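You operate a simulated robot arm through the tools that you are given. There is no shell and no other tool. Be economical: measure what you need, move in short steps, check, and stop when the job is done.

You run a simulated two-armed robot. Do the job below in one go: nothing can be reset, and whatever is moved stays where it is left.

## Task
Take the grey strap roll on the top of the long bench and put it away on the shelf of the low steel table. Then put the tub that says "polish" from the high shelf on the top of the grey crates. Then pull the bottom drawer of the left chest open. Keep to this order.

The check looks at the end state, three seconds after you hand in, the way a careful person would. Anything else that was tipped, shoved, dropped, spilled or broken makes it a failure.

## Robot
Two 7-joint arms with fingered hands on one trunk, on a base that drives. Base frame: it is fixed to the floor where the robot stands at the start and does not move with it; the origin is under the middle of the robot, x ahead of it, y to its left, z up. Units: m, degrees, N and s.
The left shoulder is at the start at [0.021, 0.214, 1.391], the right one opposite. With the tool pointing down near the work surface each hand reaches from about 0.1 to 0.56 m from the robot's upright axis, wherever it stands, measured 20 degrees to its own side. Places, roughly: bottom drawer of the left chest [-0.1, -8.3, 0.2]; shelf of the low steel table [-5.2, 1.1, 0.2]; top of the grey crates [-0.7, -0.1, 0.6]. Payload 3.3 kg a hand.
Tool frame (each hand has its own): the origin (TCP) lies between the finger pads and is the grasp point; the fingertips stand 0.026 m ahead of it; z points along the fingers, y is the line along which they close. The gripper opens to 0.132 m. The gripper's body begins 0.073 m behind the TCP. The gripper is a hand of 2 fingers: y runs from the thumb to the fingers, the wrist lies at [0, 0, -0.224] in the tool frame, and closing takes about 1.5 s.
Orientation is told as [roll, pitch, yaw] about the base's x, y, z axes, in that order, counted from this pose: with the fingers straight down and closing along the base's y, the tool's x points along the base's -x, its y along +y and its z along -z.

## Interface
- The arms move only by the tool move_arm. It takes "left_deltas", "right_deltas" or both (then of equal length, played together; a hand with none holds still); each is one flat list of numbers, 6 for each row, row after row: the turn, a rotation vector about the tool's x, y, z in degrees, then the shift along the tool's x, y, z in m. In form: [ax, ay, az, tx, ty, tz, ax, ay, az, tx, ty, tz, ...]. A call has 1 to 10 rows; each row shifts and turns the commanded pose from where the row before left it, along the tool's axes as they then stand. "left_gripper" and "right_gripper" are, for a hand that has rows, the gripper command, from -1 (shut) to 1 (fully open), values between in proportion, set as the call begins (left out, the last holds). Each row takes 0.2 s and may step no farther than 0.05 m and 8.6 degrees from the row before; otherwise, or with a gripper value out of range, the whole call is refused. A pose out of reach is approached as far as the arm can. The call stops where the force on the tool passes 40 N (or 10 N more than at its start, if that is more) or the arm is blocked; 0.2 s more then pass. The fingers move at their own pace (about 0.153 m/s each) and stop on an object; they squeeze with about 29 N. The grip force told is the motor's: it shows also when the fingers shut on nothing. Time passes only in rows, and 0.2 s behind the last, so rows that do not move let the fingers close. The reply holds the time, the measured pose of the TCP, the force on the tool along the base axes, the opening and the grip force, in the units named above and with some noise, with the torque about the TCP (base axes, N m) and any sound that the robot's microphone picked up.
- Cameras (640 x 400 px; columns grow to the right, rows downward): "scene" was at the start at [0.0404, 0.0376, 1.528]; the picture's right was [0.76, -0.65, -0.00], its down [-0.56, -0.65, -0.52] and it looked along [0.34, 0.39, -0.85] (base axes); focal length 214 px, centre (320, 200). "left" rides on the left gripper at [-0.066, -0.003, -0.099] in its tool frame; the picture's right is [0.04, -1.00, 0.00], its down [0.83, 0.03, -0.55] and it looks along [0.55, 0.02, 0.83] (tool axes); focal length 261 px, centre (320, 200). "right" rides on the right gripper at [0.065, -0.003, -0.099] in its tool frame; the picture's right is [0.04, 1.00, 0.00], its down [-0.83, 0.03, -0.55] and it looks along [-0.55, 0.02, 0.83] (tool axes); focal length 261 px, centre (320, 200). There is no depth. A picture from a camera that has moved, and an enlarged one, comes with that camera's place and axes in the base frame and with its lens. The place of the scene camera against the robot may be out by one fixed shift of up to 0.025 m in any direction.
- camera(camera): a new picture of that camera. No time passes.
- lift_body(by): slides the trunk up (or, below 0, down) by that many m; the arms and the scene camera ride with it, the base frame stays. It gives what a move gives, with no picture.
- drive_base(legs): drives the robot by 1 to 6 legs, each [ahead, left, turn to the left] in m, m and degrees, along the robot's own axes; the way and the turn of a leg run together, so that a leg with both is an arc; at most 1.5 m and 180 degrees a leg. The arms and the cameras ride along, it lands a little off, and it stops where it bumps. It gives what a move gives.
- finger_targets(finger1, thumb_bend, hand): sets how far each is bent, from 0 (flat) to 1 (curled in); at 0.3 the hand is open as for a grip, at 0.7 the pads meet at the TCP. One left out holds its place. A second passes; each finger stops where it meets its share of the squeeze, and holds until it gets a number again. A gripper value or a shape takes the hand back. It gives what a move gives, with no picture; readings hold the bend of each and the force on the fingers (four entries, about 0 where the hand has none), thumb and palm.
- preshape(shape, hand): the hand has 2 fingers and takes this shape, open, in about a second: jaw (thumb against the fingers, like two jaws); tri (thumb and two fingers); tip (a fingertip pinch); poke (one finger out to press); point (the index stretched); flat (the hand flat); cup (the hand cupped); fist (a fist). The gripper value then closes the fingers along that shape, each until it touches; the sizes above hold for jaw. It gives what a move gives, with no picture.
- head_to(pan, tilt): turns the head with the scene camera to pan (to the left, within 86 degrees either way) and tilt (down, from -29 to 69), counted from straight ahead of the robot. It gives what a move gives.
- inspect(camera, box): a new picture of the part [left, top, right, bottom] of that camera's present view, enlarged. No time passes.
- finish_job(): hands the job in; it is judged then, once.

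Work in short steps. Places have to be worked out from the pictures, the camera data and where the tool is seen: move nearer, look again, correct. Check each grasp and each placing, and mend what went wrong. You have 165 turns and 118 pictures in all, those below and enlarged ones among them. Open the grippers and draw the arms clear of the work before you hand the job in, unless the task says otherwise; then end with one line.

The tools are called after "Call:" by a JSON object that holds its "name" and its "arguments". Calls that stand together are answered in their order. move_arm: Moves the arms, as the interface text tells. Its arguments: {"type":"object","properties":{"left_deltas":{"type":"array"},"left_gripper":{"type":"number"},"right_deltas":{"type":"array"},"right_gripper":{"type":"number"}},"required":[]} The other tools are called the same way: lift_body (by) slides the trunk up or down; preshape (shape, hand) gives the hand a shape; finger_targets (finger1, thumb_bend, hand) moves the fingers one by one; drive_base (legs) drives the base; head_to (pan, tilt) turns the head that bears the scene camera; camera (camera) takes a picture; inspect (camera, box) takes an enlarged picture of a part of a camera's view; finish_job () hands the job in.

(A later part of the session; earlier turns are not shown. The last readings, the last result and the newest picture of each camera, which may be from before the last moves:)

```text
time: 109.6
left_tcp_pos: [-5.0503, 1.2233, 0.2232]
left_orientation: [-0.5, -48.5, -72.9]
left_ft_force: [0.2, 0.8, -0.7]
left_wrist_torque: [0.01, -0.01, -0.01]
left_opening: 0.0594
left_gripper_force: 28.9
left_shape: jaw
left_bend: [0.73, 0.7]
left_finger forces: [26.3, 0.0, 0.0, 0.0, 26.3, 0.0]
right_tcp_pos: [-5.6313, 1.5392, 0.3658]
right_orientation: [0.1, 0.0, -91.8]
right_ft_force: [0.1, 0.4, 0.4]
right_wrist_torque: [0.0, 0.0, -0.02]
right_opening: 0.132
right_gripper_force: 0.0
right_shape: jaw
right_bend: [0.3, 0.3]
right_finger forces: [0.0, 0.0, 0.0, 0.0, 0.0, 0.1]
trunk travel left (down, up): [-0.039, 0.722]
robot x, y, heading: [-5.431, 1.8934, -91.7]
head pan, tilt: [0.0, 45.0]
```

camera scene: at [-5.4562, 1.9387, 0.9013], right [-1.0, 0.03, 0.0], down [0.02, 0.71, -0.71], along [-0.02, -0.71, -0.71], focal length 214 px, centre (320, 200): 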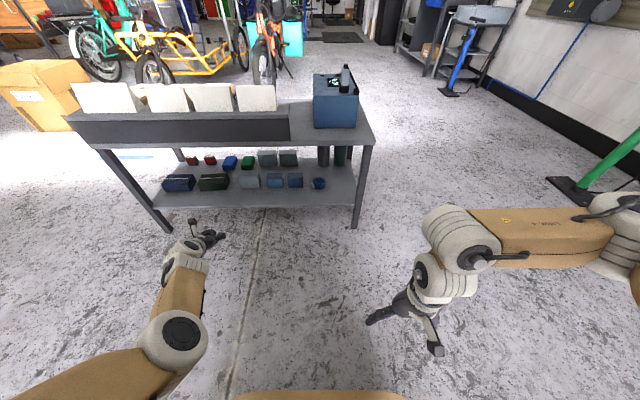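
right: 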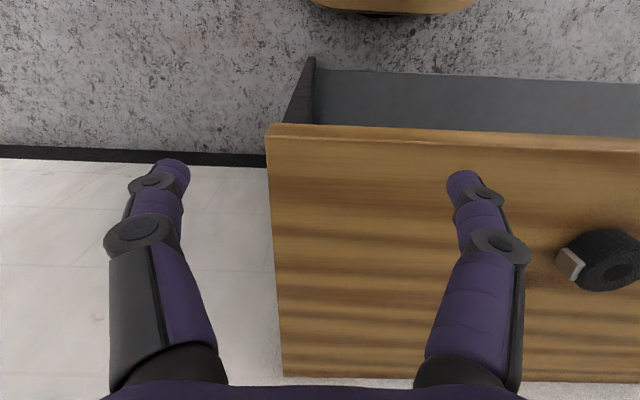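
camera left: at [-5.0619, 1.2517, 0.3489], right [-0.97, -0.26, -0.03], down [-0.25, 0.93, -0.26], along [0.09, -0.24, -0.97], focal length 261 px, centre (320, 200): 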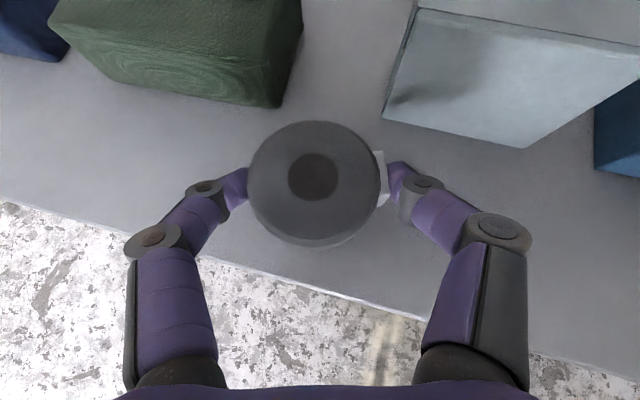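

Call:
{"name": "move_arm", "arguments": {"left_deltas": [0, 0, 0, 0.0022, 0, 0.002, 0, 0, 0, 0, 0, 0]}}

Call:
{"name": "move_arm", "arguments": {"left_deltas": [0, 0, 0, 0.0022, 0, 0.002, 0, 0, 0, 0, 0, 0]}}

Call:
{"name": "camera", "arguments": {"camera": "left"}}

```text
time: 110.2
left_tcp_pos: [-5.0508, 1.2218, 0.22]
left_orientation: [-0.4, -48.5, -73.0]
left_ft_force: [-0.1, 0.7, -0.7]
left_wrist_torque: [0.0, 0.02, 0.0]
left_opening: 0.0589
left_gripper_force: 29.3
left_shape: jaw
left_bend: [0.73, 0.7]
left_finger forces: [26.2, 0.0, 0.1, 0.0, 26.3, 0.0]
right_tcp_pos: [-5.6307, 1.5396, 0.3667]
right_orientation: [0.1, 0.0, -91.7]
right_ft_force: [0.1, -0.3, -0.9]
right_wrist_torque: [0.01, 0.02, 0.02]
right_opening: 0.1316
right_gripper_force: 0.0
right_shape: jaw
right_bend: [0.3, 0.3]
right_finger forces: [0.0, 0.0, 0.0, 0.1, 0.1, 0.1]
trunk travel left (down, up): [-0.039, 0.722]
robot x, y, heading: [-5.4295, 1.8971, -91.9]
head pan, tilt: [0.0, 45.0]
```

```text
time: 110.8
left_tcp_pos: [-5.0514, 1.2224, 0.2193]
left_orientation: [-0.4, -48.7, -73.0]
left_ft_force: [-0.2, 2.6, 10.4]
left_wrist_torque: [-0.1, 0.0, -0.04]
left_opening: 0.0592
left_gripper_force: 28.3
left_shape: jaw
left_bend: [0.73, 0.7]
left_finger forces: [27.9, 0.0, 0.1, 0.1, 27.7, 0.1]
right_tcp_pos: [-5.6312, 1.5382, 0.3678]
right_orientation: [0.0, -0.1, -91.6]
right_ft_force: [0.4, -0.4, -0.8]
right_wrist_torque: [-0.01, 0.01, 0.0]
right_opening: 0.1319
right_gripper_force: 0.1
right_shape: jaw
right_bend: [0.3, 0.3]
right_finger forces: [0.0, 0.0, 0.0, 0.0, 0.0, 0.1]
trunk travel left (down, up): [-0.039, 0.722]
robot x, y, heading: [-5.4327, 1.8946, -91.6]
head pan, tilt: [0.0, 45.0]
```

```text
68 pictures are left
camera left: at [-5.0614, 1.2515, 0.3333], right [-0.96, -0.26, -0.03], down [-0.25, 0.93, -0.26], along [0.09, -0.25, -0.96], focal length 261 px, centre (320, 200)
```

left: 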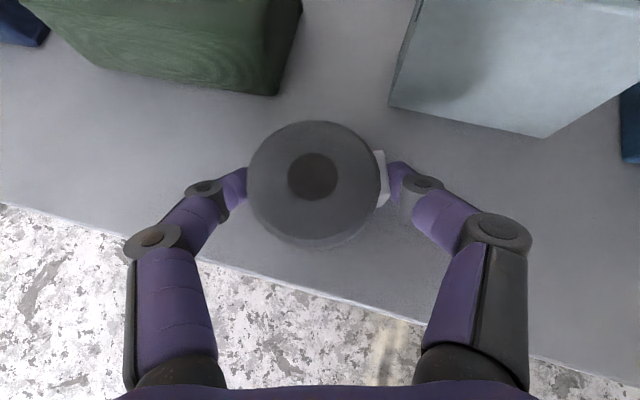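

Contact at 10 N: the roll rests on the shelf. Release it gently.

Call:
{"name": "move_arm", "arguments": {"left_deltas": [0, 0, 0, -0.0011, 0, -0.001, 0, 0, 0, 0, 0, 0, 0, 0, 0, 0, 0, 0, 0, 0, 0, 0, 0, 0], "left_gripper": 0.5}}

Call:
{"name": "camera", "arguments": {"camera": "left"}}

```text
time: 111.8
left_tcp_pos: [-5.0516, 1.2225, 0.2174]
left_orientation: [-0.5, -48.5, -73.0]
left_ft_force: [0.1, -0.7, -0.3]
left_wrist_torque: [0.01, 0.01, -0.02]
left_opening: 0.0983
left_gripper_force: 0.1
left_shape: jaw
left_bend: [0.64, 0.5]
left_finger forces: [0.0, 0.0, 0.0, 0.1, 0.0, 0.0]
right_tcp_pos: [-5.6311, 1.5399, 0.3667]
right_orientation: [0.1, 0.0, -91.8]
right_ft_force: [0.3, 0.6, -0.2]
right_wrist_torque: [-0.02, 0.02, -0.02]
right_opening: 0.1316
right_gripper_force: 0.1
right_shape: jaw
right_bend: [0.3, 0.3]
right_finger forces: [0.0, 0.1, 0.0, 0.1, 0.0, 0.1]
trunk travel left (down, up): [-0.039, 0.722]
robot x, y, heading: [-5.4308, 1.8926, -91.9]
head pan, tilt: [0.0, 45.0]
```

```text
67 pictures are left
camera left: at [-5.0615, 1.2519, 0.333], right [-0.97, -0.26, -0.03], down [-0.25, 0.93, -0.26], along [0.09, -0.24, -0.97], focal length 261 px, centre (320, 200)
```

left: 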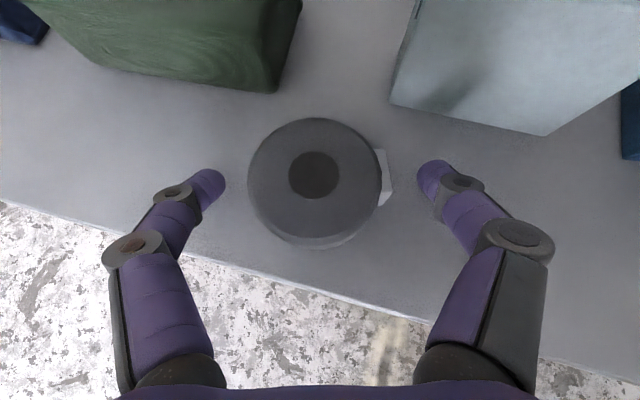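

Roll stands free. Withdraw along the fingers, then drive back.

Call:
{"name": "move_arm", "arguments": {"left_deltas": [0, 0, 0, 0, 0, -0.025, 0, 0, 0, 0, 0, -0.035, 0, 0, 0, 0, 0, -0.04]}}

Call:
{"name": "drive_base", "arguments": {"legs": [[-0.3, 0, 0]]}}

Call:
{"name": "camera", "arguments": {"camera": "scene"}}

Call:
{"name": "camera", "arguments": {"camera": "left"}}

```text
time: 112.8
left_tcp_pos: [-5.0134, 1.2881, 0.3089]
left_orientation: [6.3, -51.2, -76.1]
left_ft_force: [0.4, -0.9, -0.5]
left_wrist_torque: [-0.02, -0.01, 0.01]
left_opening: 0.099
left_gripper_force: 0.1
left_shape: jaw
left_bend: [0.64, 0.5]
left_finger forces: [0.1, 0.1, 0.1, 0.0, 0.0, 0.0]
right_tcp_pos: [-5.6314, 1.5385, 0.3665]
right_orientation: [0.1, -0.1, -91.7]
right_ft_force: [0.6, 0.3, 0.2]
right_wrist_torque: [-0.01, -0.02, 0.01]
right_opening: 0.1318
right_gripper_force: 0.0
right_shape: jaw
right_bend: [0.3, 0.3]
right_finger forces: [0.0, 0.0, 0.0, 0.0, 0.0, 0.0]
trunk travel left (down, up): [-0.039, 0.722]
robot x, y, heading: [-5.4331, 1.8942, -91.8]
head pan, tilt: [0.0, 45.0]
stopped in row 3 (left hand): the arm was blocked; the commanded pose is now the measured one
```

```text
time: 114.9
left_tcp_pos: [-5.0027, 1.5898, 0.3072]
left_orientation: [6.5, -51.0, -75.9]
left_ft_force: [0.3, -0.8, -0.6]
left_wrist_torque: [0.0, 0.01, 0.0]
left_opening: 0.099
left_gripper_force: 0.1
left_shape: jaw
left_bend: [0.64, 0.5]
left_finger forces: [0.1, 0.0, 0.0, 0.1, 0.0, 0.0]
right_tcp_pos: [-5.6216, 1.8388, 0.3674]
right_orientation: [0.1, 0.0, -91.6]
right_ft_force: [0.5, -0.2, 0.3]
right_wrist_torque: [0.03, 0.01, -0.01]
right_opening: 0.1321
right_gripper_force: 0.1
right_shape: jaw
right_bend: [0.3, 0.3]
right_finger forces: [0.0, 0.1, 0.1, 0.0, 0.0, 0.0]
trunk travel left (down, up): [-0.039, 0.722]
robot x, y, heading: [-5.4184, 2.1911, -91.6]
head pan, tilt: [0.0, 45.0]
```

```text
66 pictures are left
camera scene: at [-5.4431, 1.9722, 0.9013], right [-1.0, 0.03, 0.0], down [0.02, 0.71, -0.71], along [-0.02, -0.71, -0.71], focal length 214 px, centre (320, 200)
```

scene: 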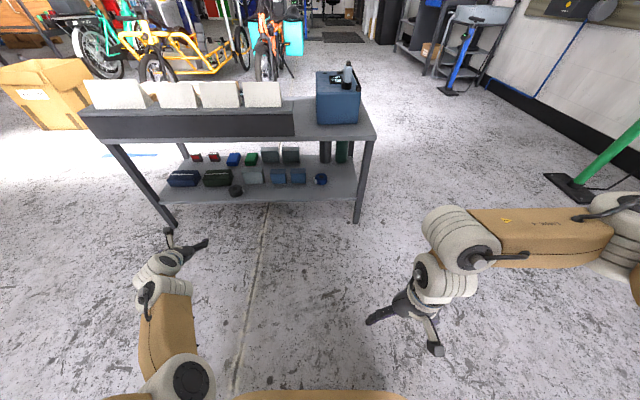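

```text
65 pictures are left
camera left: at [-5.025, 1.6206, 0.4203], right [-0.95, -0.3, -0.1], down [-0.26, 0.92, -0.3], along [0.18, -0.26, -0.95], focal length 261 px, centre (320, 200)
```

left: 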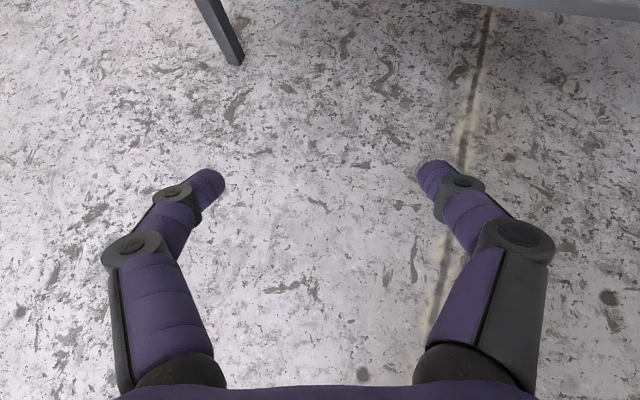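

The roll rests on the shelf, nothing else moved. Now I raise the trunk and drive back toward the high shelf along the same lane.

Call:
{"name": "lift_body", "arguments": {"by": 0.4}}

Call:
{"name": "lift_body", "arguments": {"by": 0.25}}

Call:
{"name": "drive_base", "arguments": {"legs": [[0, 0, 91.6], [0, -0.43, 0], [1.3, 0, 0]]}}

Call:
{"name": "camera", "arguments": {"camera": "scene"}}

```text
time: 118.7
left_tcp_pos: [-5.0035, 1.5897, 0.7075]
left_orientation: [6.4, -51.1, -76.0]
left_ft_force: [0.1, -0.9, 0.2]
left_wrist_torque: [-0.02, 0.02, 0.0]
left_opening: 0.0988
left_gripper_force: 0.1
left_shape: jaw
left_bend: [0.64, 0.5]
left_finger forces: [0.0, 0.0, 0.1, 0.1, 0.0, 0.0]
right_tcp_pos: [-5.6214, 1.8383, 0.7681]
right_orientation: [0.2, 0.0, -91.6]
right_ft_force: [-0.2, 0.4, 0.7]
right_wrist_torque: [0.01, -0.01, -0.01]
right_opening: 0.1321
right_gripper_force: 0.1
right_shape: jaw
right_bend: [0.3, 0.3]
right_finger forces: [0.1, 0.0, 0.0, 0.0, 0.1, 0.0]
trunk travel left (down, up): [-0.439, 0.322]
robot x, y, heading: [-5.4229, 2.1941, -91.6]
head pan, tilt: [0.0, 45.0]
```

```text
time: 121.3
left_tcp_pos: [-5.0039, 1.5898, 0.9584]
left_orientation: [6.4, -51.1, -76.0]
left_ft_force: [0.2, 0.0, -0.7]
left_wrist_torque: [-0.01, -0.02, 0.0]
left_opening: 0.0987
left_gripper_force: 0.1
left_shape: jaw
left_bend: [0.64, 0.5]
left_finger forces: [0.0, 0.0, 0.0, 0.0, 0.1, 0.0]
right_tcp_pos: [-5.6214, 1.8399, 1.0163]
right_orientation: [0.1, -0.1, -91.6]
right_ft_force: [0.5, 0.2, 0.2]
right_wrist_torque: [0.0, 0.01, 0.01]
right_opening: 0.1319
right_gripper_force: 0.0
right_shape: jaw
right_bend: [0.3, 0.3]
right_finger forces: [0.1, 0.1, 0.0, 0.1, 0.0, 0.1]
trunk travel left (down, up): [-0.689, 0.072]
robot x, y, heading: [-5.4231, 2.1973, -91.8]
head pan, tilt: [0.0, 45.0]
```

```text
time: 134.0
left_tcp_pos: [-3.5106, 2.184, 0.9571]
left_orientation: [6.4, -51.1, 15.4]
left_ft_force: [0.0, -0.5, 0.3]
left_wrist_torque: [-0.03, 0.01, -0.01]
left_opening: 0.0986
left_gripper_force: 0.1
left_shape: jaw
left_bend: [0.64, 0.5]
left_finger forces: [0.1, 0.1, 0.0, 0.1, 0.0, 0.1]
right_tcp_pos: [-3.7449, 1.5615, 1.0172]
right_orientation: [0.0, -0.1, -0.3]
right_ft_force: [-0.2, 0.2, 0.8]
right_wrist_torque: [-0.01, 0.0, 0.01]
right_opening: 0.1323
right_gripper_force: 0.1
right_shape: jaw
right_bend: [0.3, 0.3]
right_finger forces: [0.0, 0.0, 0.0, 0.1, 0.1, 0.0]
trunk travel left (down, up): [-0.689, 0.072]
robot x, y, heading: [-4.1077, 1.7512, -0.4]
head pan, tilt: [0.0, 45.0]
```

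```text
64 pictures are left
camera scene: at [-4.0295, 1.7377, 1.5627], right [-0.01, -1.0, 0.0], down [-0.71, 0.0, -0.71], along [0.71, 0.0, -0.71], focal length 214 px, centre (320, 200)
```

scene: 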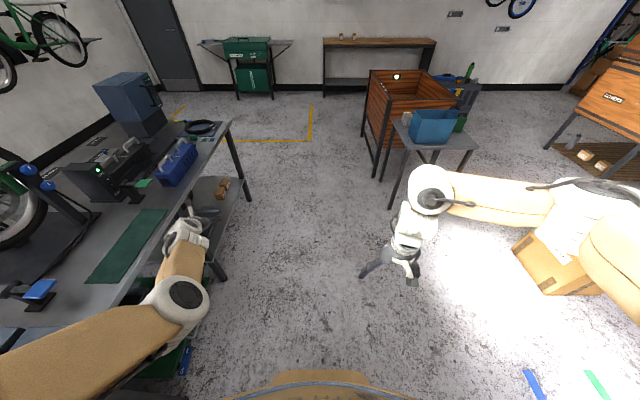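

The left hand runs close to the workbench edge (y≈2.3); I shift 0.17 m right before going on.

Call:
{"name": "drive_base", "arguments": {"legs": [[0, -0.17, 0], [1.4, 0, 0]]}}

Call:
{"name": "camera", "arguments": {"camera": "scene"}}

```text
time: 142.2
left_tcp_pos: [-2.0821, 1.9907, 0.9581]
left_orientation: [6.4, -51.1, 14.6]
left_ft_force: [0.6, -0.1, -0.1]
left_wrist_torque: [-0.05, 0.03, -0.04]
left_opening: 0.0988
left_gripper_force: 0.2
left_shape: jaw
left_bend: [0.64, 0.5]
left_finger forces: [0.0, 0.0, 0.0, 0.0, 0.0, 0.1]
right_tcp_pos: [-2.3254, 1.3709, 1.017]
right_orientation: [0.0, 0.1, -1.0]
right_ft_force: [-0.7, -0.3, -0.4]
right_wrist_torque: [0.0, 0.03, 0.02]
right_opening: 0.1319
right_gripper_force: 0.0
right_shape: jaw
right_bend: [0.3, 0.3]
right_finger forces: [0.1, 0.0, 0.0, 0.1, 0.0, 0.0]
trunk travel left (down, up): [-0.689, 0.072]
robot x, y, heading: [-2.6835, 1.5641, -1.1]
head pan, tilt: [0.0, 45.0]
```

```text
63 pictures are left
camera scene: at [-2.6062, 1.5508, 1.5627], right [-0.02, -1.0, 0.0], down [-0.71, 0.01, -0.71], along [0.71, -0.01, -0.71], focal length 214 px, centre (320, 200)
```

scene: 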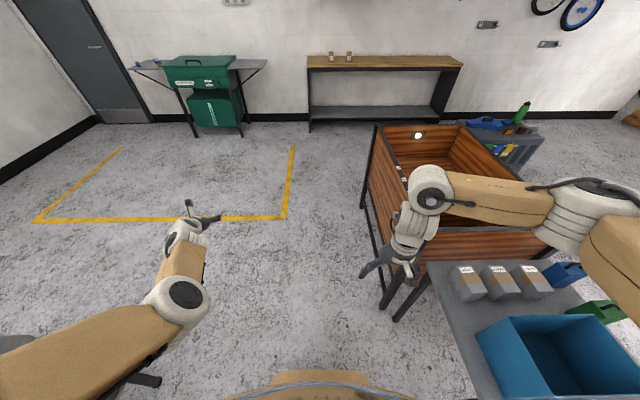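

Continue to the front of the bench, then look at the grey crates from the side.

Call:
{"name": "drive_base", "arguments": {"legs": [[1.45, 0.03, 1], [0.95, 0, 0], [0, -0.75, 0]]}}

Call:
{"name": "head_to", "arguments": {"pan": -86, "tilt": 40}}

Call:
{"name": "camera", "arguments": {"camera": "scene"}}

```text
time: 157.4
left_tcp_pos: [0.2985, 1.3212, 0.9574]
left_orientation: [6.4, -51.1, 17.7]
left_ft_force: [0.0, 0.7, 0.2]
left_wrist_torque: [0.01, 0.04, 0.0]
left_opening: 0.099
left_gripper_force: 0.1
left_shape: jaw
left_bend: [0.64, 0.5]
left_finger forces: [0.1, 0.0, 0.0, 0.0, 0.1, 0.0]
right_tcp_pos: [0.0884, 0.6871, 1.0176]
right_orientation: [0.1, 0.0, 2.1]
right_ft_force: [0.0, -0.7, 0.5]
right_wrist_torque: [0.01, 0.01, -0.01]
right_opening: 0.1321
right_gripper_force: 0.0
right_shape: jaw
right_bend: [0.3, 0.3]
right_finger forces: [0.1, 0.1, 0.0, 0.0, 0.0, 0.1]
trunk travel left (down, up): [-0.689, 0.072]
robot x, y, heading: [-0.2779, 0.8629, 2.0]
head pan, tilt: [0.0, 45.0]
```

```text
time: 159.1
left_tcp_pos: [0.2998, 1.3208, 0.9579]
left_orientation: [6.4, -51.3, 17.7]
left_ft_force: [-0.7, 0.1, 0.4]
left_wrist_torque: [-0.02, 0.02, 0.0]
left_opening: 0.0989
left_gripper_force: 0.0
left_shape: jaw
left_bend: [0.64, 0.5]
left_finger forces: [0.0, 0.0, 0.0, 0.0, 0.1, 0.1]
right_tcp_pos: [0.0885, 0.6879, 1.0176]
right_orientation: [0.1, 0.0, 2.1]
right_ft_force: [-0.3, 0.9, 0.7]
right_wrist_torque: [-0.01, 0.01, -0.02]
right_opening: 0.132
right_gripper_force: 0.0
right_shape: jaw
right_bend: [0.3, 0.3]
right_finger forces: [0.0, 0.0, 0.0, 0.0, 0.0, 0.0]
trunk travel left (down, up): [-0.689, 0.072]
robot x, y, heading: [-0.2787, 0.8693, 2.3]
head pan, tilt: [-85.9, 40.0]
```

```text
62 pictures are left
camera scene: at [-0.2748, 0.7665, 1.57], right [-0.99, -0.11, 0.0], down [-0.07, 0.64, -0.77], along [0.08, -0.76, -0.64], focal length 214 px, centre (320, 200)
```

scene: 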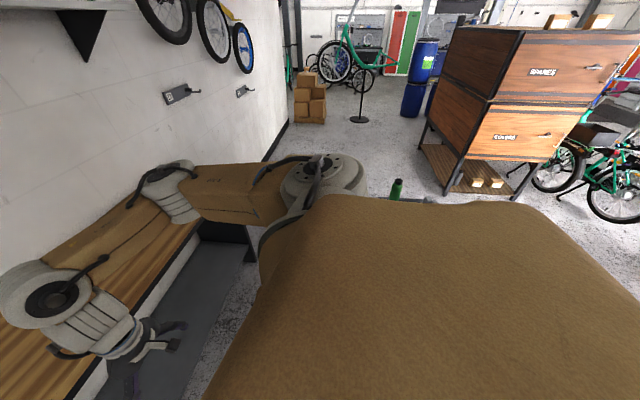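

The torso hides the crates from here; I will look when placing. I go to the tub position first and raise the trunk fully.

Call:
{"name": "drive_base", "arguments": {"legs": [[0.09, 0, -2.2], [0, -1.2, 0]]}}

Call:
{"name": "lift_body", "arguments": {"by": 0.07}}

Call:
{"name": "head_to", "arguments": {"pan": 0, "tilt": 10}}

Call:
{"name": "camera", "arguments": {"camera": "scene"}}

```text
time: 165.9
left_tcp_pos: [0.4033, 0.0798, 0.9576]
left_orientation: [6.5, -51.1, 16.0]
left_ft_force: [0.9, 0.5, -0.1]
left_wrist_torque: [0.02, 0.0, 0.01]
left_opening: 0.0987
left_gripper_force: 0.0
left_shape: jaw
left_bend: [0.64, 0.5]
left_finger forces: [0.1, 0.0, 0.1, 0.1, 0.0, 0.0]
right_tcp_pos: [0.1755, -0.545, 1.0167]
right_orientation: [0.1, 0.0, 0.5]
right_ft_force: [0.1, 0.0, -0.5]
right_wrist_torque: [0.02, 0.02, -0.01]
right_opening: 0.1318
right_gripper_force: 0.1
right_shape: jaw
right_bend: [0.3, 0.3]
right_finger forces: [0.1, 0.0, 0.0, 0.0, 0.0, 0.0]
trunk travel left (down, up): [-0.689, 0.072]
robot x, y, heading: [-0.1885, -0.3577, 0.2]
head pan, tilt: [-85.9, 40.0]
```

```text
time: 167.0
left_tcp_pos: [0.4044, 0.0813, 1.0266]
left_orientation: [6.4, -51.1, 15.9]
left_ft_force: [0.8, -0.1, -0.7]
left_wrist_torque: [0.02, -0.01, 0.0]
left_opening: 0.0989
left_gripper_force: 0.1
left_shape: jaw
left_bend: [0.64, 0.5]
left_finger forces: [0.1, 0.1, 0.0, 0.1, 0.1, 0.0]
right_tcp_pos: [0.176, -0.5463, 1.0867]
right_orientation: [0.2, 0.0, 0.4]
right_ft_force: [-0.3, 0.1, 0.8]
right_wrist_torque: [0.06, 0.04, 0.03]
right_opening: 0.1319
right_gripper_force: 0.0
right_shape: jaw
right_bend: [0.3, 0.3]
right_finger forces: [0.0, 0.0, 0.0, 0.0, 0.0, 0.1]
trunk travel left (down, up): [-0.759, 0.002]
robot x, y, heading: [-0.1879, -0.3591, 0.1]
head pan, tilt: [-85.9, 40.0]
```

```text
time: 168.6
left_tcp_pos: [0.4032, 0.081, 1.0277]
left_orientation: [6.4, -51.1, 16.0]
left_ft_force: [-0.5, -0.1, 0.0]
left_wrist_torque: [-0.02, -0.03, 0.01]
left_opening: 0.0988
left_gripper_force: 0.1
left_shape: jaw
left_bend: [0.64, 0.5]
left_finger forces: [0.0, 0.1, 0.0, 0.1, 0.0, 0.0]
right_tcp_pos: [0.1755, -0.5454, 1.0862]
right_orientation: [0.1, 0.0, 0.5]
right_ft_force: [0.2, 0.0, -0.7]
right_wrist_torque: [0.01, 0.04, -0.01]
right_opening: 0.1319
right_gripper_force: 0.1
right_shape: jaw
right_bend: [0.3, 0.3]
right_finger forces: [0.0, 0.0, 0.1, 0.0, 0.0, 0.0]
trunk travel left (down, up): [-0.759, 0.002]
robot x, y, heading: [-0.1867, -0.3585, 0.6]
head pan, tilt: [0.0, 10.0]
```

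```text
61 pictures are left
camera scene: at [-0.0988, -0.372, 1.6877], right [0.01, -1.0, 0.0], down [-0.17, 0.0, -0.98], along [0.98, 0.01, -0.17], focal length 214 px, centre (320, 200)
```

scene: 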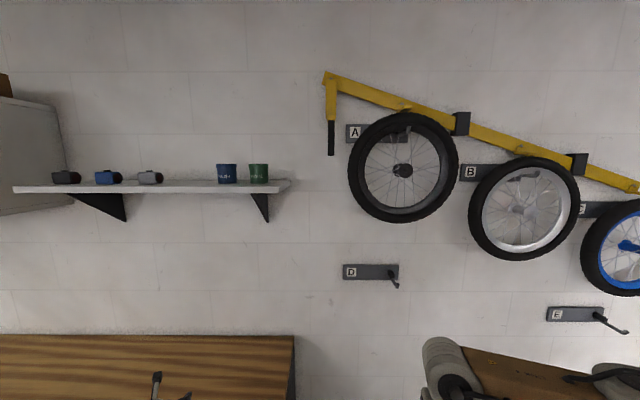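

Triangulated: POLISH tub at about (0.625, -0.046), bottom z≈1.62, diameter ≈0.06, gap to PASTE ≈4.5 cm. I will grasp it from the front with a near-horizontal left hand. First fix the roll and raise the hand in front of the shelf.

Call:
{"name": "move_arm", "arguments": {"left_deltas": [6.4, 0, 0, 0, 0, 0, 0, 0, 0, -0.035, 0, -0.0283, 0, 0, 0, -0.035, 0, -0.0283, 0, 0, 0, -0.035, 0, -0.0283, 0, 0, 0, -0.035, 0, -0.0283, 0, 0, 0, -0.035, 0, -0.0283, 0, 0, 0, -0.035, 0, -0.0283, 0, 0, 0, -0.035, 0, -0.0283, 0, 0, 0, -0.035, 0, -0.0283], "left_gripper": 0.27}}

```text
time: 170.6
left_tcp_pos: [0.4026, 0.0806, 1.3892]
left_orientation: [0.1, -51.1, 16.0]
left_ft_force: [0.0, -0.6, 0.6]
left_wrist_torque: [0.02, 0.02, -0.01]
left_opening: 0.0843
left_gripper_force: 0.0
left_shape: jaw
left_bend: [0.7, 0.65]
left_finger forces: [0.0, 0.1, 0.0, 0.1, 0.0, 0.1]
right_tcp_pos: [0.1756, -0.545, 1.0872]
right_orientation: [0.1, 0.0, 0.5]
right_ft_force: [-0.2, -0.1, 0.0]
right_wrist_torque: [0.02, -0.01, 0.0]
right_opening: 0.132
right_gripper_force: 0.1
right_shape: jaw
right_bend: [0.3, 0.3]
right_finger forces: [0.0, 0.1, 0.1, 0.1, 0.0, 0.0]
trunk travel left (down, up): [-0.759, 0.002]
robot x, y, heading: [-0.1885, -0.3587, 0.1]
head pan, tilt: [0.0, 10.0]
```

Call:
{"name": "move_arm", "arguments": {"left_deltas": [6.2, 0, 5.0, 0, 0, 0, 6.2, 0, 5.0, 0, 0, 0, 0, -6.75, 0, 0, 0, 0, 0, -6.75, 0, 0, 0, 0, 0, -6.75, 0, 0, 0, 0, 0, -6.75, 0, 0, 0, 0, 0, 0, 0, -0.044, 0, -0.0094, 0, 0, 0, -0.044, 0, -0.0094, 0, 0, 0, -0.044, 0, -0.0094, 0, 0, 0, -0.044, 0, -0.0094]}}

Call:
{"name": "camera", "arguments": {"camera": "left"}}

```text
time: 172.8
left_tcp_pos: [0.3983, 0.0881, 1.5693]
left_orientation: [-0.1, -78.1, 0.1]
left_ft_force: [0.5, 0.5, 0.4]
left_wrist_torque: [-0.01, 0.02, 0.0]
left_opening: 0.0844
left_gripper_force: 0.0
left_shape: jaw
left_bend: [0.7, 0.65]
left_finger forces: [0.0, 0.0, 0.0, 0.0, 0.1, 0.1]
left hand out of reach, approached as far as the arm can: row 6
right_tcp_pos: [0.1757, -0.5454, 1.0875]
right_orientation: [0.2, 0.0, 0.5]
right_ft_force: [0.6, 0.2, -0.7]
right_wrist_torque: [0.01, 0.01, -0.01]
right_opening: 0.1318
right_gripper_force: 0.1
right_shape: jaw
right_bend: [0.3, 0.3]
right_finger forces: [0.0, 0.0, 0.0, 0.0, 0.1, 0.0]
trunk travel left (down, up): [-0.759, 0.002]
robot x, y, heading: [-0.1897, -0.3585, 0.5]
head pan, tilt: [0.0, 10.0]
```

```text
60 pictures are left
camera left: at [0.3165, 0.0858, 1.6544], right [-0.01, -1.0, -0.04], down [-0.71, 0.03, -0.7], along [0.7, 0.02, -0.71], focal length 261 px, centre (320, 200)
```

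left: 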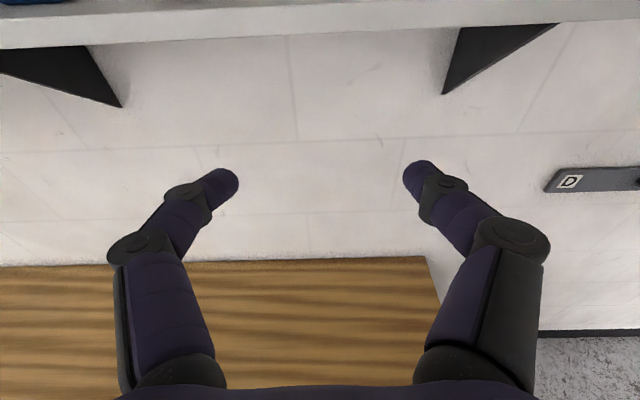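

Shelf front edge is at about x≈0.53. I raise another 0.09 m and shift over in front of the tub.

Call:
{"name": "move_arm", "arguments": {"left_deltas": [0, 0, 0, -0.044, 0, -0.0094, 0, 0, 0, -0.044, 0, -0.0094, 0, 0, 0, 0, -0.045, 0, 0, 0, 0, 0, -0.045, 0, 0, 0, 0, 0, -0.045, 0]}}

Call:
{"name": "camera", "arguments": {"camera": "left"}}

```text
time: 174.0
left_tcp_pos: [0.4001, -0.0477, 1.6586]
left_orientation: [0.0, -78.1, 0.3]
left_ft_force: [1.1, 0.2, 1.0]
left_wrist_torque: [0.0, -0.01, 0.01]
left_opening: 0.0843
left_gripper_force: 0.1
left_shape: jaw
left_bend: [0.7, 0.65]
left_finger forces: [0.1, 0.0, 0.0, 0.1, 0.1, 0.0]
right_tcp_pos: [0.1756, -0.5467, 1.0869]
right_orientation: [0.1, 0.0, 0.5]
right_ft_force: [0.1, -0.3, 0.0]
right_wrist_torque: [0.0, -0.03, -0.01]
right_opening: 0.1319
right_gripper_force: 0.1
right_shape: jaw
right_bend: [0.3, 0.3]
right_finger forces: [0.1, 0.0, 0.1, 0.0, 0.1, 0.0]
trunk travel left (down, up): [-0.759, 0.002]
robot x, y, heading: [-0.1893, -0.3611, 0.4]
head pan, tilt: [0.0, 10.0]
```

```text
59 pictures are left
camera left: at [0.3177, -0.0504, 1.7442], right [-0.01, -1.0, -0.04], down [-0.71, 0.03, -0.7], along [0.7, 0.02, -0.71], focal length 261 px, centre (320, 200)
```

left: 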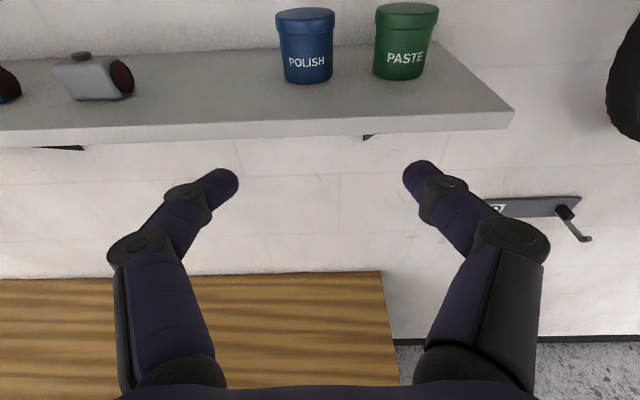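

Better estimate from the wrist camera: shelf top z≈1.608, front edge x≈0.558, tub centre ≈(0.70, -0.032), diameter ≈0.067, spacing 0.122. I drive 0.12 m nearer, open to 0.094 and look again.

Call:
{"name": "drive_base", "arguments": {"legs": [[0.12, 0, 0]]}}

Call:
{"name": "move_arm", "arguments": {"left_deltas": [0, 0, 0, 0, 0.014, 0, 0, 0, 0, 0, 0, 0], "left_gripper": 0.42}}

Call:
{"name": "camera", "arguments": {"camera": "left"}}

```text
time: 175.3
left_tcp_pos: [0.5201, -0.0449, 1.6586]
left_orientation: [0.1, -78.1, 0.1]
left_ft_force: [1.0, 0.7, -0.3]
left_wrist_torque: [0.0, 0.02, -0.02]
left_opening: 0.0839
left_gripper_force: 0.0
left_shape: jaw
left_bend: [0.7, 0.65]
left_finger forces: [0.0, 0.1, 0.0, 0.0, 0.0, 0.1]
right_tcp_pos: [0.296, -0.5436, 1.0862]
right_orientation: [0.1, 0.0, 0.5]
right_ft_force: [0.2, 0.5, 0.0]
right_wrist_torque: [0.01, -0.03, -0.01]
right_opening: 0.132
right_gripper_force: 0.1
right_shape: jaw
right_bend: [0.3, 0.3]
right_finger forces: [0.0, 0.0, 0.0, 0.0, 0.0, 0.1]
trunk travel left (down, up): [-0.759, 0.002]
robot x, y, heading: [-0.065, -0.3579, 0.4]
head pan, tilt: [0.0, 10.0]
```

```text
time: 175.9
left_tcp_pos: [0.5215, -0.0313, 1.66]
left_orientation: [0.2, -78.1, 0.1]
left_ft_force: [0.4, -0.7, 0.2]
left_wrist_torque: [-0.01, 0.05, 0.0]
left_opening: 0.0932
left_gripper_force: 0.0
left_shape: jaw
left_bend: [0.67, 0.55]
left_finger forces: [0.0, 0.0, 0.0, 0.0, 0.0, 0.0]
right_tcp_pos: [0.2956, -0.5451, 1.0859]
right_orientation: [0.1, 0.1, 0.5]
right_ft_force: [0.7, 0.1, 0.0]
right_wrist_torque: [0.01, 0.01, -0.01]
right_opening: 0.1319
right_gripper_force: 0.0
right_shape: jaw
right_bend: [0.3, 0.3]
right_finger forces: [0.1, 0.0, 0.0, 0.0, 0.0, 0.0]
trunk travel left (down, up): [-0.759, 0.002]
robot x, y, heading: [-0.0656, -0.3582, 0.2]
head pan, tilt: [0.0, 10.0]
```

```text
58 pictures are left
camera left: at [0.4385, -0.0343, 1.7438], right [-0.01, -1.0, -0.04], down [-0.71, 0.03, -0.7], along [0.7, 0.03, -0.71], focal length 261 px, centre (320, 200)
```

left: 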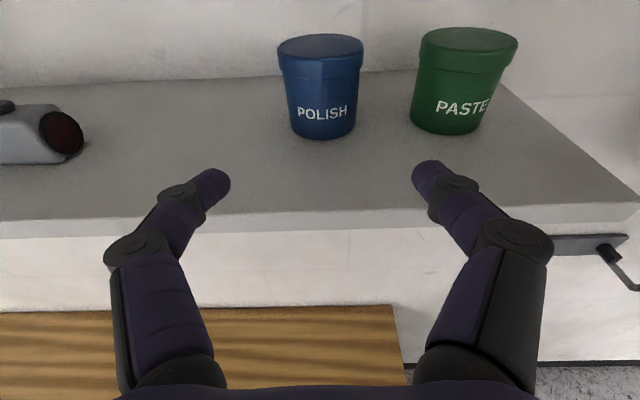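

Tub front is now triangulated at x≈0.635 (centre ≈0.67), shelf ≈1.613, well centred laterally. Advance 9 cm and check the finger gaps.

Call:
{"name": "move_arm", "arguments": {"left_deltas": [0, 0, 0, -0.0045, -0.001, 0.045, 0, 0, 0, -0.0045, -0.001, 0.045]}}

Call:
{"name": "camera", "arguments": {"camera": "left"}}

```text
time: 176.5
left_tcp_pos: [0.6104, -0.0338, 1.6502]
left_orientation: [0.6, -78.1, -0.3]
left_ft_force: [0.2, -0.1, -0.2]
left_wrist_torque: [0.0, -0.03, 0.01]
left_opening: 0.0936
left_gripper_force: 0.0
left_shape: jaw
left_bend: [0.67, 0.55]
left_finger forces: [0.0, 0.0, 0.0, 0.1, 0.0, 0.0]
right_tcp_pos: [0.2965, -0.5434, 1.0855]
right_orientation: [0.1, 0.0, 0.5]
right_ft_force: [0.0, 0.5, -0.7]
right_wrist_torque: [-0.03, 0.06, 0.01]
right_opening: 0.1319
right_gripper_force: 0.0
right_shape: jaw
right_bend: [0.3, 0.3]
right_finger forces: [0.0, 0.0, 0.0, 0.0, 0.0, 0.0]
trunk travel left (down, up): [-0.759, 0.002]
robot x, y, heading: [-0.0644, -0.3587, 0.4]
head pan, tilt: [0.0, 10.0]
```

```text
57 pictures are left
camera left: at [0.5283, -0.0369, 1.7344], right [-0.01, -1.0, -0.04], down [-0.71, 0.03, -0.7], along [0.7, 0.03, -0.71], focal length 261 px, centre (320, 200)
```

left: 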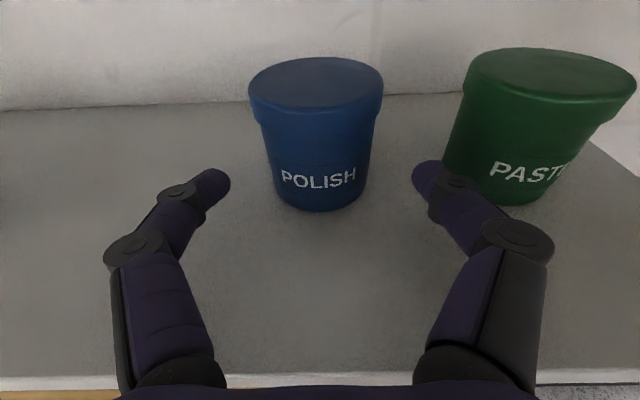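

Tub centre ≈0.66, shelf ≈1.62; the fingers straddle it symmetrically with room beside PASTE. Advance 5 cm keeping z=1.65.

Call:
{"name": "move_arm", "arguments": {"left_deltas": [0, 0, 0, -0.005, 0.001, 0.024, 0, 0, 0, -0.005, 0, 0.024]}}

Call:
{"name": "camera", "arguments": {"camera": "left"}}

```text
time: 177.1
left_tcp_pos: [0.6596, -0.031, 1.6509]
left_orientation: [0.0, -78.2, 0.2]
left_ft_force: [-0.2, 0.0, -0.2]
left_wrist_torque: [0.03, 0.05, -0.02]
left_opening: 0.0935
left_gripper_force: 0.1
left_shape: jaw
left_bend: [0.67, 0.55]
left_finger forces: [0.0, 0.1, 0.0, 0.1, 0.0, 0.0]
right_tcp_pos: [0.2964, -0.5434, 1.0869]
right_orientation: [0.1, 0.0, 0.5]
right_ft_force: [-0.9, -0.2, -0.5]
right_wrist_torque: [0.0, 0.0, -0.01]
right_opening: 0.1317
right_gripper_force: 0.1
right_shape: jaw
right_bend: [0.3, 0.3]
right_finger forces: [0.0, 0.0, 0.1, 0.1, 0.0, 0.0]
trunk travel left (down, up): [-0.759, 0.002]
robot x, y, heading: [-0.0676, -0.3577, 0.3]
head pan, tilt: [0.0, 10.0]
```

```text
56 pictures are left
camera left: at [0.5767, -0.034, 1.7348], right [-0.01, -1.0, -0.04], down [-0.71, 0.03, -0.7], along [0.7, 0.02, -0.71], focal length 261 px, centre (320, 200)
```

left: 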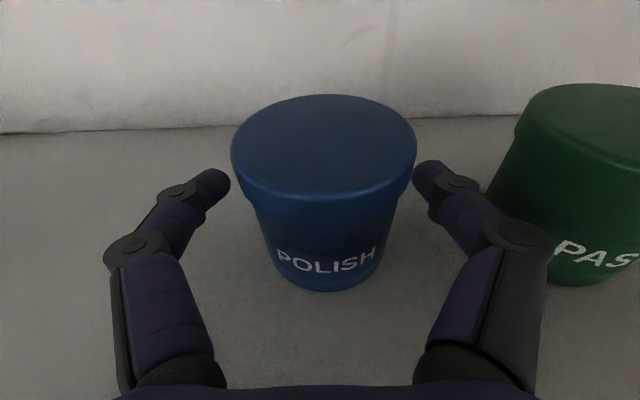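

The tub sits between the pads. Close.

Call:
{"name": "move_arm", "arguments": {"left_deltas": [0, 0, 0, 0, 0, 0, 0, 0, 0, 0, 0, 0, 0, 0, 0, 0, 0, 0, 0, 0, 0, 0, 0, 0, 0, 0, 0, 0, 0, 0, 0, 0, 0, 0, 0, 0], "left_gripper": -1}}

Call:
{"name": "move_arm", "arguments": {"left_deltas": [0, 0, 0, -0.01, 0, -0.002, 0, 0, 0, -0.02, 0, -0.0043, 0, 0, 0, -0.02, 0, -0.0043]}}

Call:
{"name": "camera", "arguments": {"camera": "left"}}

```text
time: 178.5
left_tcp_pos: [0.6592, -0.0325, 1.6497]
left_orientation: [0.2, -78.1, 0.1]
left_ft_force: [-0.3, -0.5, 1.1]
left_wrist_torque: [0.03, -0.03, -0.03]
left_opening: 0.0458
left_gripper_force: 28.5
left_shape: jaw
left_bend: [0.74, 0.73]
left_finger forces: [25.9, 0.0, 0.0, 0.0, 24.4, 0.0]
right_tcp_pos: [0.2951, -0.5443, 1.0862]
right_orientation: [0.1, 0.0, 0.6]
right_ft_force: [-0.2, -0.6, 0.5]
right_wrist_torque: [0.03, -0.02, 0.01]
right_opening: 0.132
right_gripper_force: 0.1
right_shape: jaw
right_bend: [0.3, 0.3]
right_finger forces: [0.0, 0.1, 0.1, 0.1, 0.0, 0.0]
trunk travel left (down, up): [-0.759, 0.002]
robot x, y, heading: [-0.0666, -0.3555, 0.3]
head pan, tilt: [0.0, 10.0]
```

```text
time: 179.3
left_tcp_pos: [0.6582, -0.0311, 1.7023]
left_orientation: [0.1, -78.3, 0.2]
left_ft_force: [-0.3, 0.9, -2.0]
left_wrist_torque: [0.03, -0.01, 0.0]
left_opening: 0.0458
left_gripper_force: 29.3
left_shape: jaw
left_bend: [0.74, 0.73]
left_finger forces: [26.2, 0.0, 0.0, 0.0, 24.0, 0.1]
right_tcp_pos: [0.2956, -0.5429, 1.0872]
right_orientation: [0.2, 0.0, 0.5]
right_ft_force: [-0.1, -0.5, -0.1]
right_wrist_torque: [-0.03, 0.0, 0.02]
right_opening: 0.1318
right_gripper_force: 0.1
right_shape: jaw
right_bend: [0.3, 0.3]
right_finger forces: [0.0, 0.1, 0.1, 0.1, 0.0, 0.0]
trunk travel left (down, up): [-0.759, 0.002]
robot x, y, heading: [-0.0636, -0.362, 0.1]
head pan, tilt: [0.0, 10.0]
```

```text
55 pictures are left
camera left: at [0.5753, -0.0327, 1.7865], right [-0.01, -1.0, -0.04], down [-0.71, 0.03, -0.7], along [0.7, 0.02, -0.71], focal length 261 px, centre (320, 200)
```

left: 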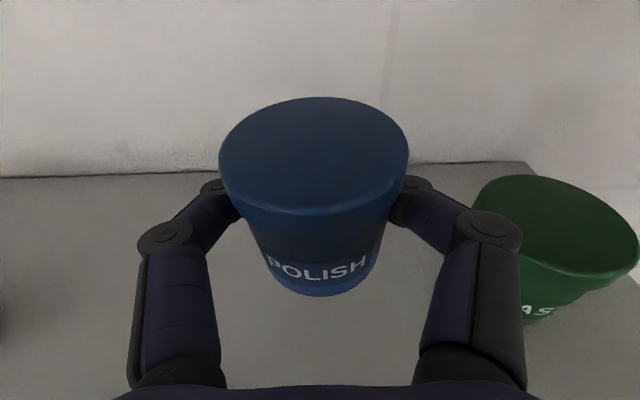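

POLISH is held and lifted; PASTE stands untouched. Back out of the shelf.

Call:
{"name": "drive_base", "arguments": {"legs": [[-0.11, 0, 0]]}}

Call:
{"name": "move_arm", "arguments": {"left_deltas": [0, 0, 0, 0.009, 0.02, -0.04, 0, 0, 0, 0.009, 0.02, -0.04]}}

Call:
{"name": "drive_base", "arguments": {"legs": [[0, 0.42, 0], [0.03, 0, 90]]}}

Call:
{"name": "head_to", "arguments": {"pan": 70, "tilt": 50}}

Call:
{"name": "camera", "arguments": {"camera": "scene"}}

```text
time: 180.5
left_tcp_pos: [0.5482, -0.0331, 1.7004]
left_orientation: [0.0, -78.1, 0.0]
left_ft_force: [0.3, -1.1, -3.1]
left_wrist_torque: [0.02, -0.04, 0.0]
left_opening: 0.0459
left_gripper_force: 29.1
left_shape: jaw
left_bend: [0.74, 0.73]
left_finger forces: [26.2, 0.0, 0.0, 0.0, 24.1, 0.0]
right_tcp_pos: [0.1839, -0.545, 1.0868]
right_orientation: [0.2, 0.1, 0.4]
right_ft_force: [-0.3, -0.2, 0.5]
right_wrist_torque: [0.0, -0.02, 0.03]
right_opening: 0.1315
right_gripper_force: 0.0
right_shape: jaw
right_bend: [0.3, 0.3]
right_finger forces: [0.0, 0.0, 0.0, 0.0, 0.0, 0.0]
trunk travel left (down, up): [-0.759, 0.002]
robot x, y, heading: [-0.1787, -0.3616, 0.5]
head pan, tilt: [0.0, 10.0]
```

```text
time: 181.1
left_tcp_pos: [0.4654, 0.0092, 1.7004]
left_orientation: [-0.5, -78.2, 0.4]
left_ft_force: [-0.9, -0.2, -1.9]
left_wrist_torque: [-0.01, -0.02, -0.01]
left_opening: 0.0454
left_gripper_force: 28.8
left_shape: jaw
left_bend: [0.74, 0.73]
left_finger forces: [26.0, 0.1, 0.0, 0.0, 23.9, 0.0]
right_tcp_pos: [0.1834, -0.545, 1.0878]
right_orientation: [0.0, 0.0, 0.4]
right_ft_force: [-0.7, -0.3, 0.1]
right_wrist_torque: [-0.02, 0.01, -0.01]
right_opening: 0.1317
right_gripper_force: 0.0
right_shape: jaw
right_bend: [0.3, 0.3]
right_finger forces: [0.1, 0.0, 0.1, 0.0, 0.0, 0.1]
trunk travel left (down, up): [-0.759, 0.002]
robot x, y, heading: [-0.1785, -0.358, 0.3]
head pan, tilt: [0.0, 10.0]
```

```text
time: 187.5
left_tcp_pos: [-0.5216, 0.7348, 1.7004]
left_orientation: [0.1, -78.1, 89.5]
left_ft_force: [0.7, -0.2, -1.8]
left_wrist_torque: [0.04, 0.02, -0.01]
left_opening: 0.0449
left_gripper_force: 28.7
left_shape: jaw
left_bend: [0.74, 0.73]
left_finger forces: [25.5, 0.0, 0.0, 0.0, 23.6, 0.0]
right_tcp_pos: [0.0286, 0.4465, 1.0865]
right_orientation: [0.2, -0.1, 90.0]
right_ft_force: [0.0, 0.0, -0.1]
right_wrist_torque: [0.02, 0.0, -0.01]
right_opening: 0.1318
right_gripper_force: 0.1
right_shape: jaw
right_bend: [0.3, 0.3]
right_finger forces: [0.0, 0.0, 0.0, 0.1, 0.0, 0.0]
trunk travel left (down, up): [-0.759, 0.002]
robot x, y, heading: [-0.1609, 0.0882, 89.5]
head pan, tilt: [0.0, 10.0]
```

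```text
time: 188.9
left_tcp_pos: [-0.5216, 0.7352, 1.7005]
left_orientation: [0.1, -78.1, 89.5]
left_ft_force: [1.2, -0.5, -2.7]
left_wrist_torque: [-0.01, 0.0, -0.01]
left_opening: 0.045
left_gripper_force: 29.2
left_shape: jaw
left_bend: [0.74, 0.73]
left_finger forces: [25.5, 0.1, 0.0, 0.0, 23.5, 0.1]
right_tcp_pos: [0.0287, 0.4478, 1.0859]
right_orientation: [0.1, 0.0, 89.9]
right_ft_force: [-0.3, 0.6, -0.7]
right_wrist_torque: [0.02, -0.02, 0.01]
right_opening: 0.1318
right_gripper_force: 0.1
right_shape: jaw
right_bend: [0.3, 0.3]
right_finger forces: [0.0, 0.1, 0.1, 0.0, 0.1, 0.0]
trunk travel left (down, up): [-0.759, 0.002]
robot x, y, heading: [-0.1626, 0.0866, 90.0]
head pan, tilt: [70.0, 50.0]
```

```text
54 pictures are left
camera scene: at [-0.2485, 0.1099, 1.6259], right [0.35, 0.94, 0.0], down [0.72, -0.27, -0.64], along [-0.6, 0.22, -0.77], focal length 214 px, centre (320, 200)
```

scene: 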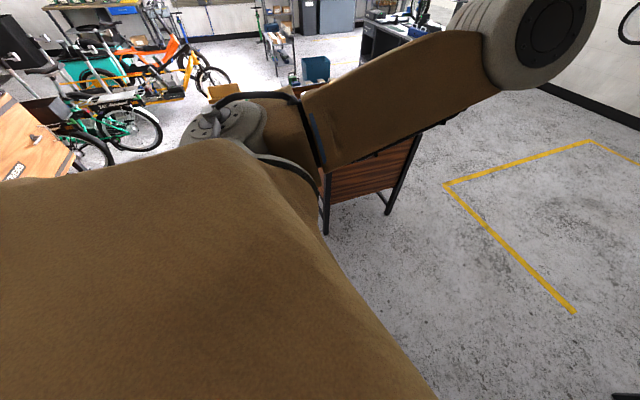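

Call:
{"name": "drive_base", "arguments": {"legs": [[0, 0, 90]]}}

Call:
{"name": "head_to", "arguments": {"pan": 0, "tilt": 55}}

Call:
{"name": "camera", "arguments": {"camera": "scene"}}

Call:
{"name": "camera", "arguments": {"camera": "left"}}

```text
time: 193.2
left_tcp_pos: [-0.804, -0.2837, 1.7006]
left_orientation: [0.1, -78.1, -179.7]
left_ft_force: [-0.4, 0.8, -2.1]
left_wrist_torque: [0.01, 0.0, -0.02]
left_opening: 0.0448
left_gripper_force: 28.8
left_shape: jaw
left_bend: [0.74, 0.73]
left_finger forces: [25.1, 0.0, 0.1, 0.0, 23.4, 0.0]
right_tcp_pos: [-0.5254, 0.2709, 1.0863]
right_orientation: [0.1, 0.0, -179.2]
right_ft_force: [0.6, 0.8, -0.2]
right_wrist_torque: [0.01, 0.02, 0.01]
right_opening: 0.1317
right_gripper_force: 0.1
right_shape: jaw
right_bend: [0.3, 0.3]
right_finger forces: [0.0, 0.1, 0.1, 0.0, 0.1, 0.1]
trunk travel left (down, up): [-0.759, 0.002]
robot x, y, heading: [-0.1597, 0.089, -179.4]
head pan, tilt: [70.0, 50.0]
```

```text
time: 194.6
left_tcp_pos: [-0.8047, -0.2846, 1.6998]
left_orientation: [0.1, -78.1, -179.6]
left_ft_force: [-1.3, 0.8, -2.0]
left_wrist_torque: [0.0, 0.01, 0.0]
left_opening: 0.0446
left_gripper_force: 29.0
left_shape: jaw
left_bend: [0.74, 0.73]
left_finger forces: [25.2, 0.1, 0.1, 0.0, 23.3, 0.1]
right_tcp_pos: [-0.5259, 0.2707, 1.0872]
right_orientation: [0.0, 0.1, -179.2]
right_ft_force: [0.0, 0.4, 0.6]
right_wrist_torque: [-0.03, 0.01, -0.01]
right_opening: 0.1319
right_gripper_force: 0.0
right_shape: jaw
right_bend: [0.3, 0.3]
right_finger forces: [0.0, 0.1, 0.0, 0.1, 0.0, 0.0]
trunk travel left (down, up): [-0.759, 0.002]
robot x, y, heading: [-0.1642, 0.0851, -179.2]
head pan, tilt: [0.0, 55.0]
```

```text
53 pictures are left
camera scene: at [-0.2588, 0.0714, 1.6193], right [-0.01, 1.0, 0.0], down [0.82, 0.01, -0.57], along [-0.57, -0.01, -0.82], focal length 214 px, centre (320, 200)
```

scene: 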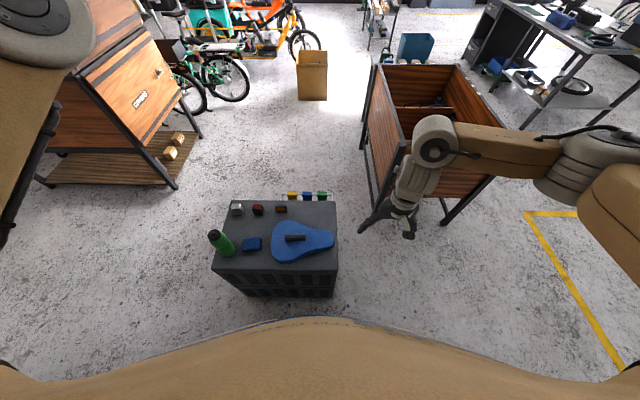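

```text
52 pictures are left
camera left: at [-0.7205, -0.28, 1.7849], right [0.0, 1.0, -0.04], down [0.71, -0.03, -0.7], along [-0.7, -0.03, -0.71], focal length 261 px, centre (320, 200)
```

left: 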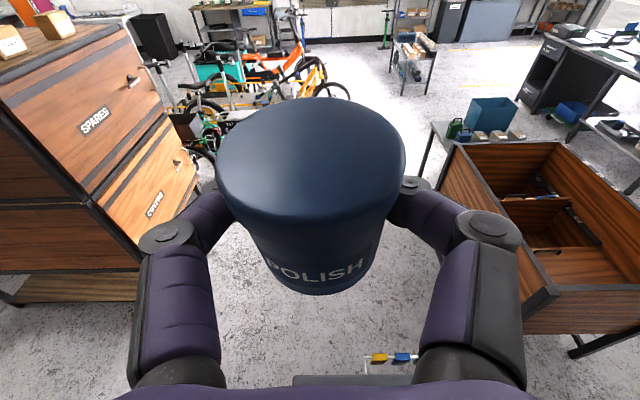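

Call:
{"name": "inspect", "arguments": {"camera": "scene", "box": [190, 180, 350, 300]}}

```text
3.33 times, centred on (270, 240) of scene
camera zoom: at [-0.2588, 0.0714, 1.6193], right [-0.01, 1.0, 0.0], down [0.82, 0.01, -0.57], along [-0.57, -0.01, -0.82], focal length 715 px, centre (487, 67)
```

zoom: 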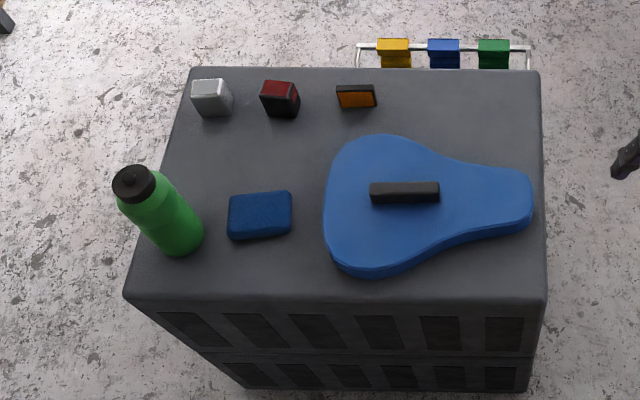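

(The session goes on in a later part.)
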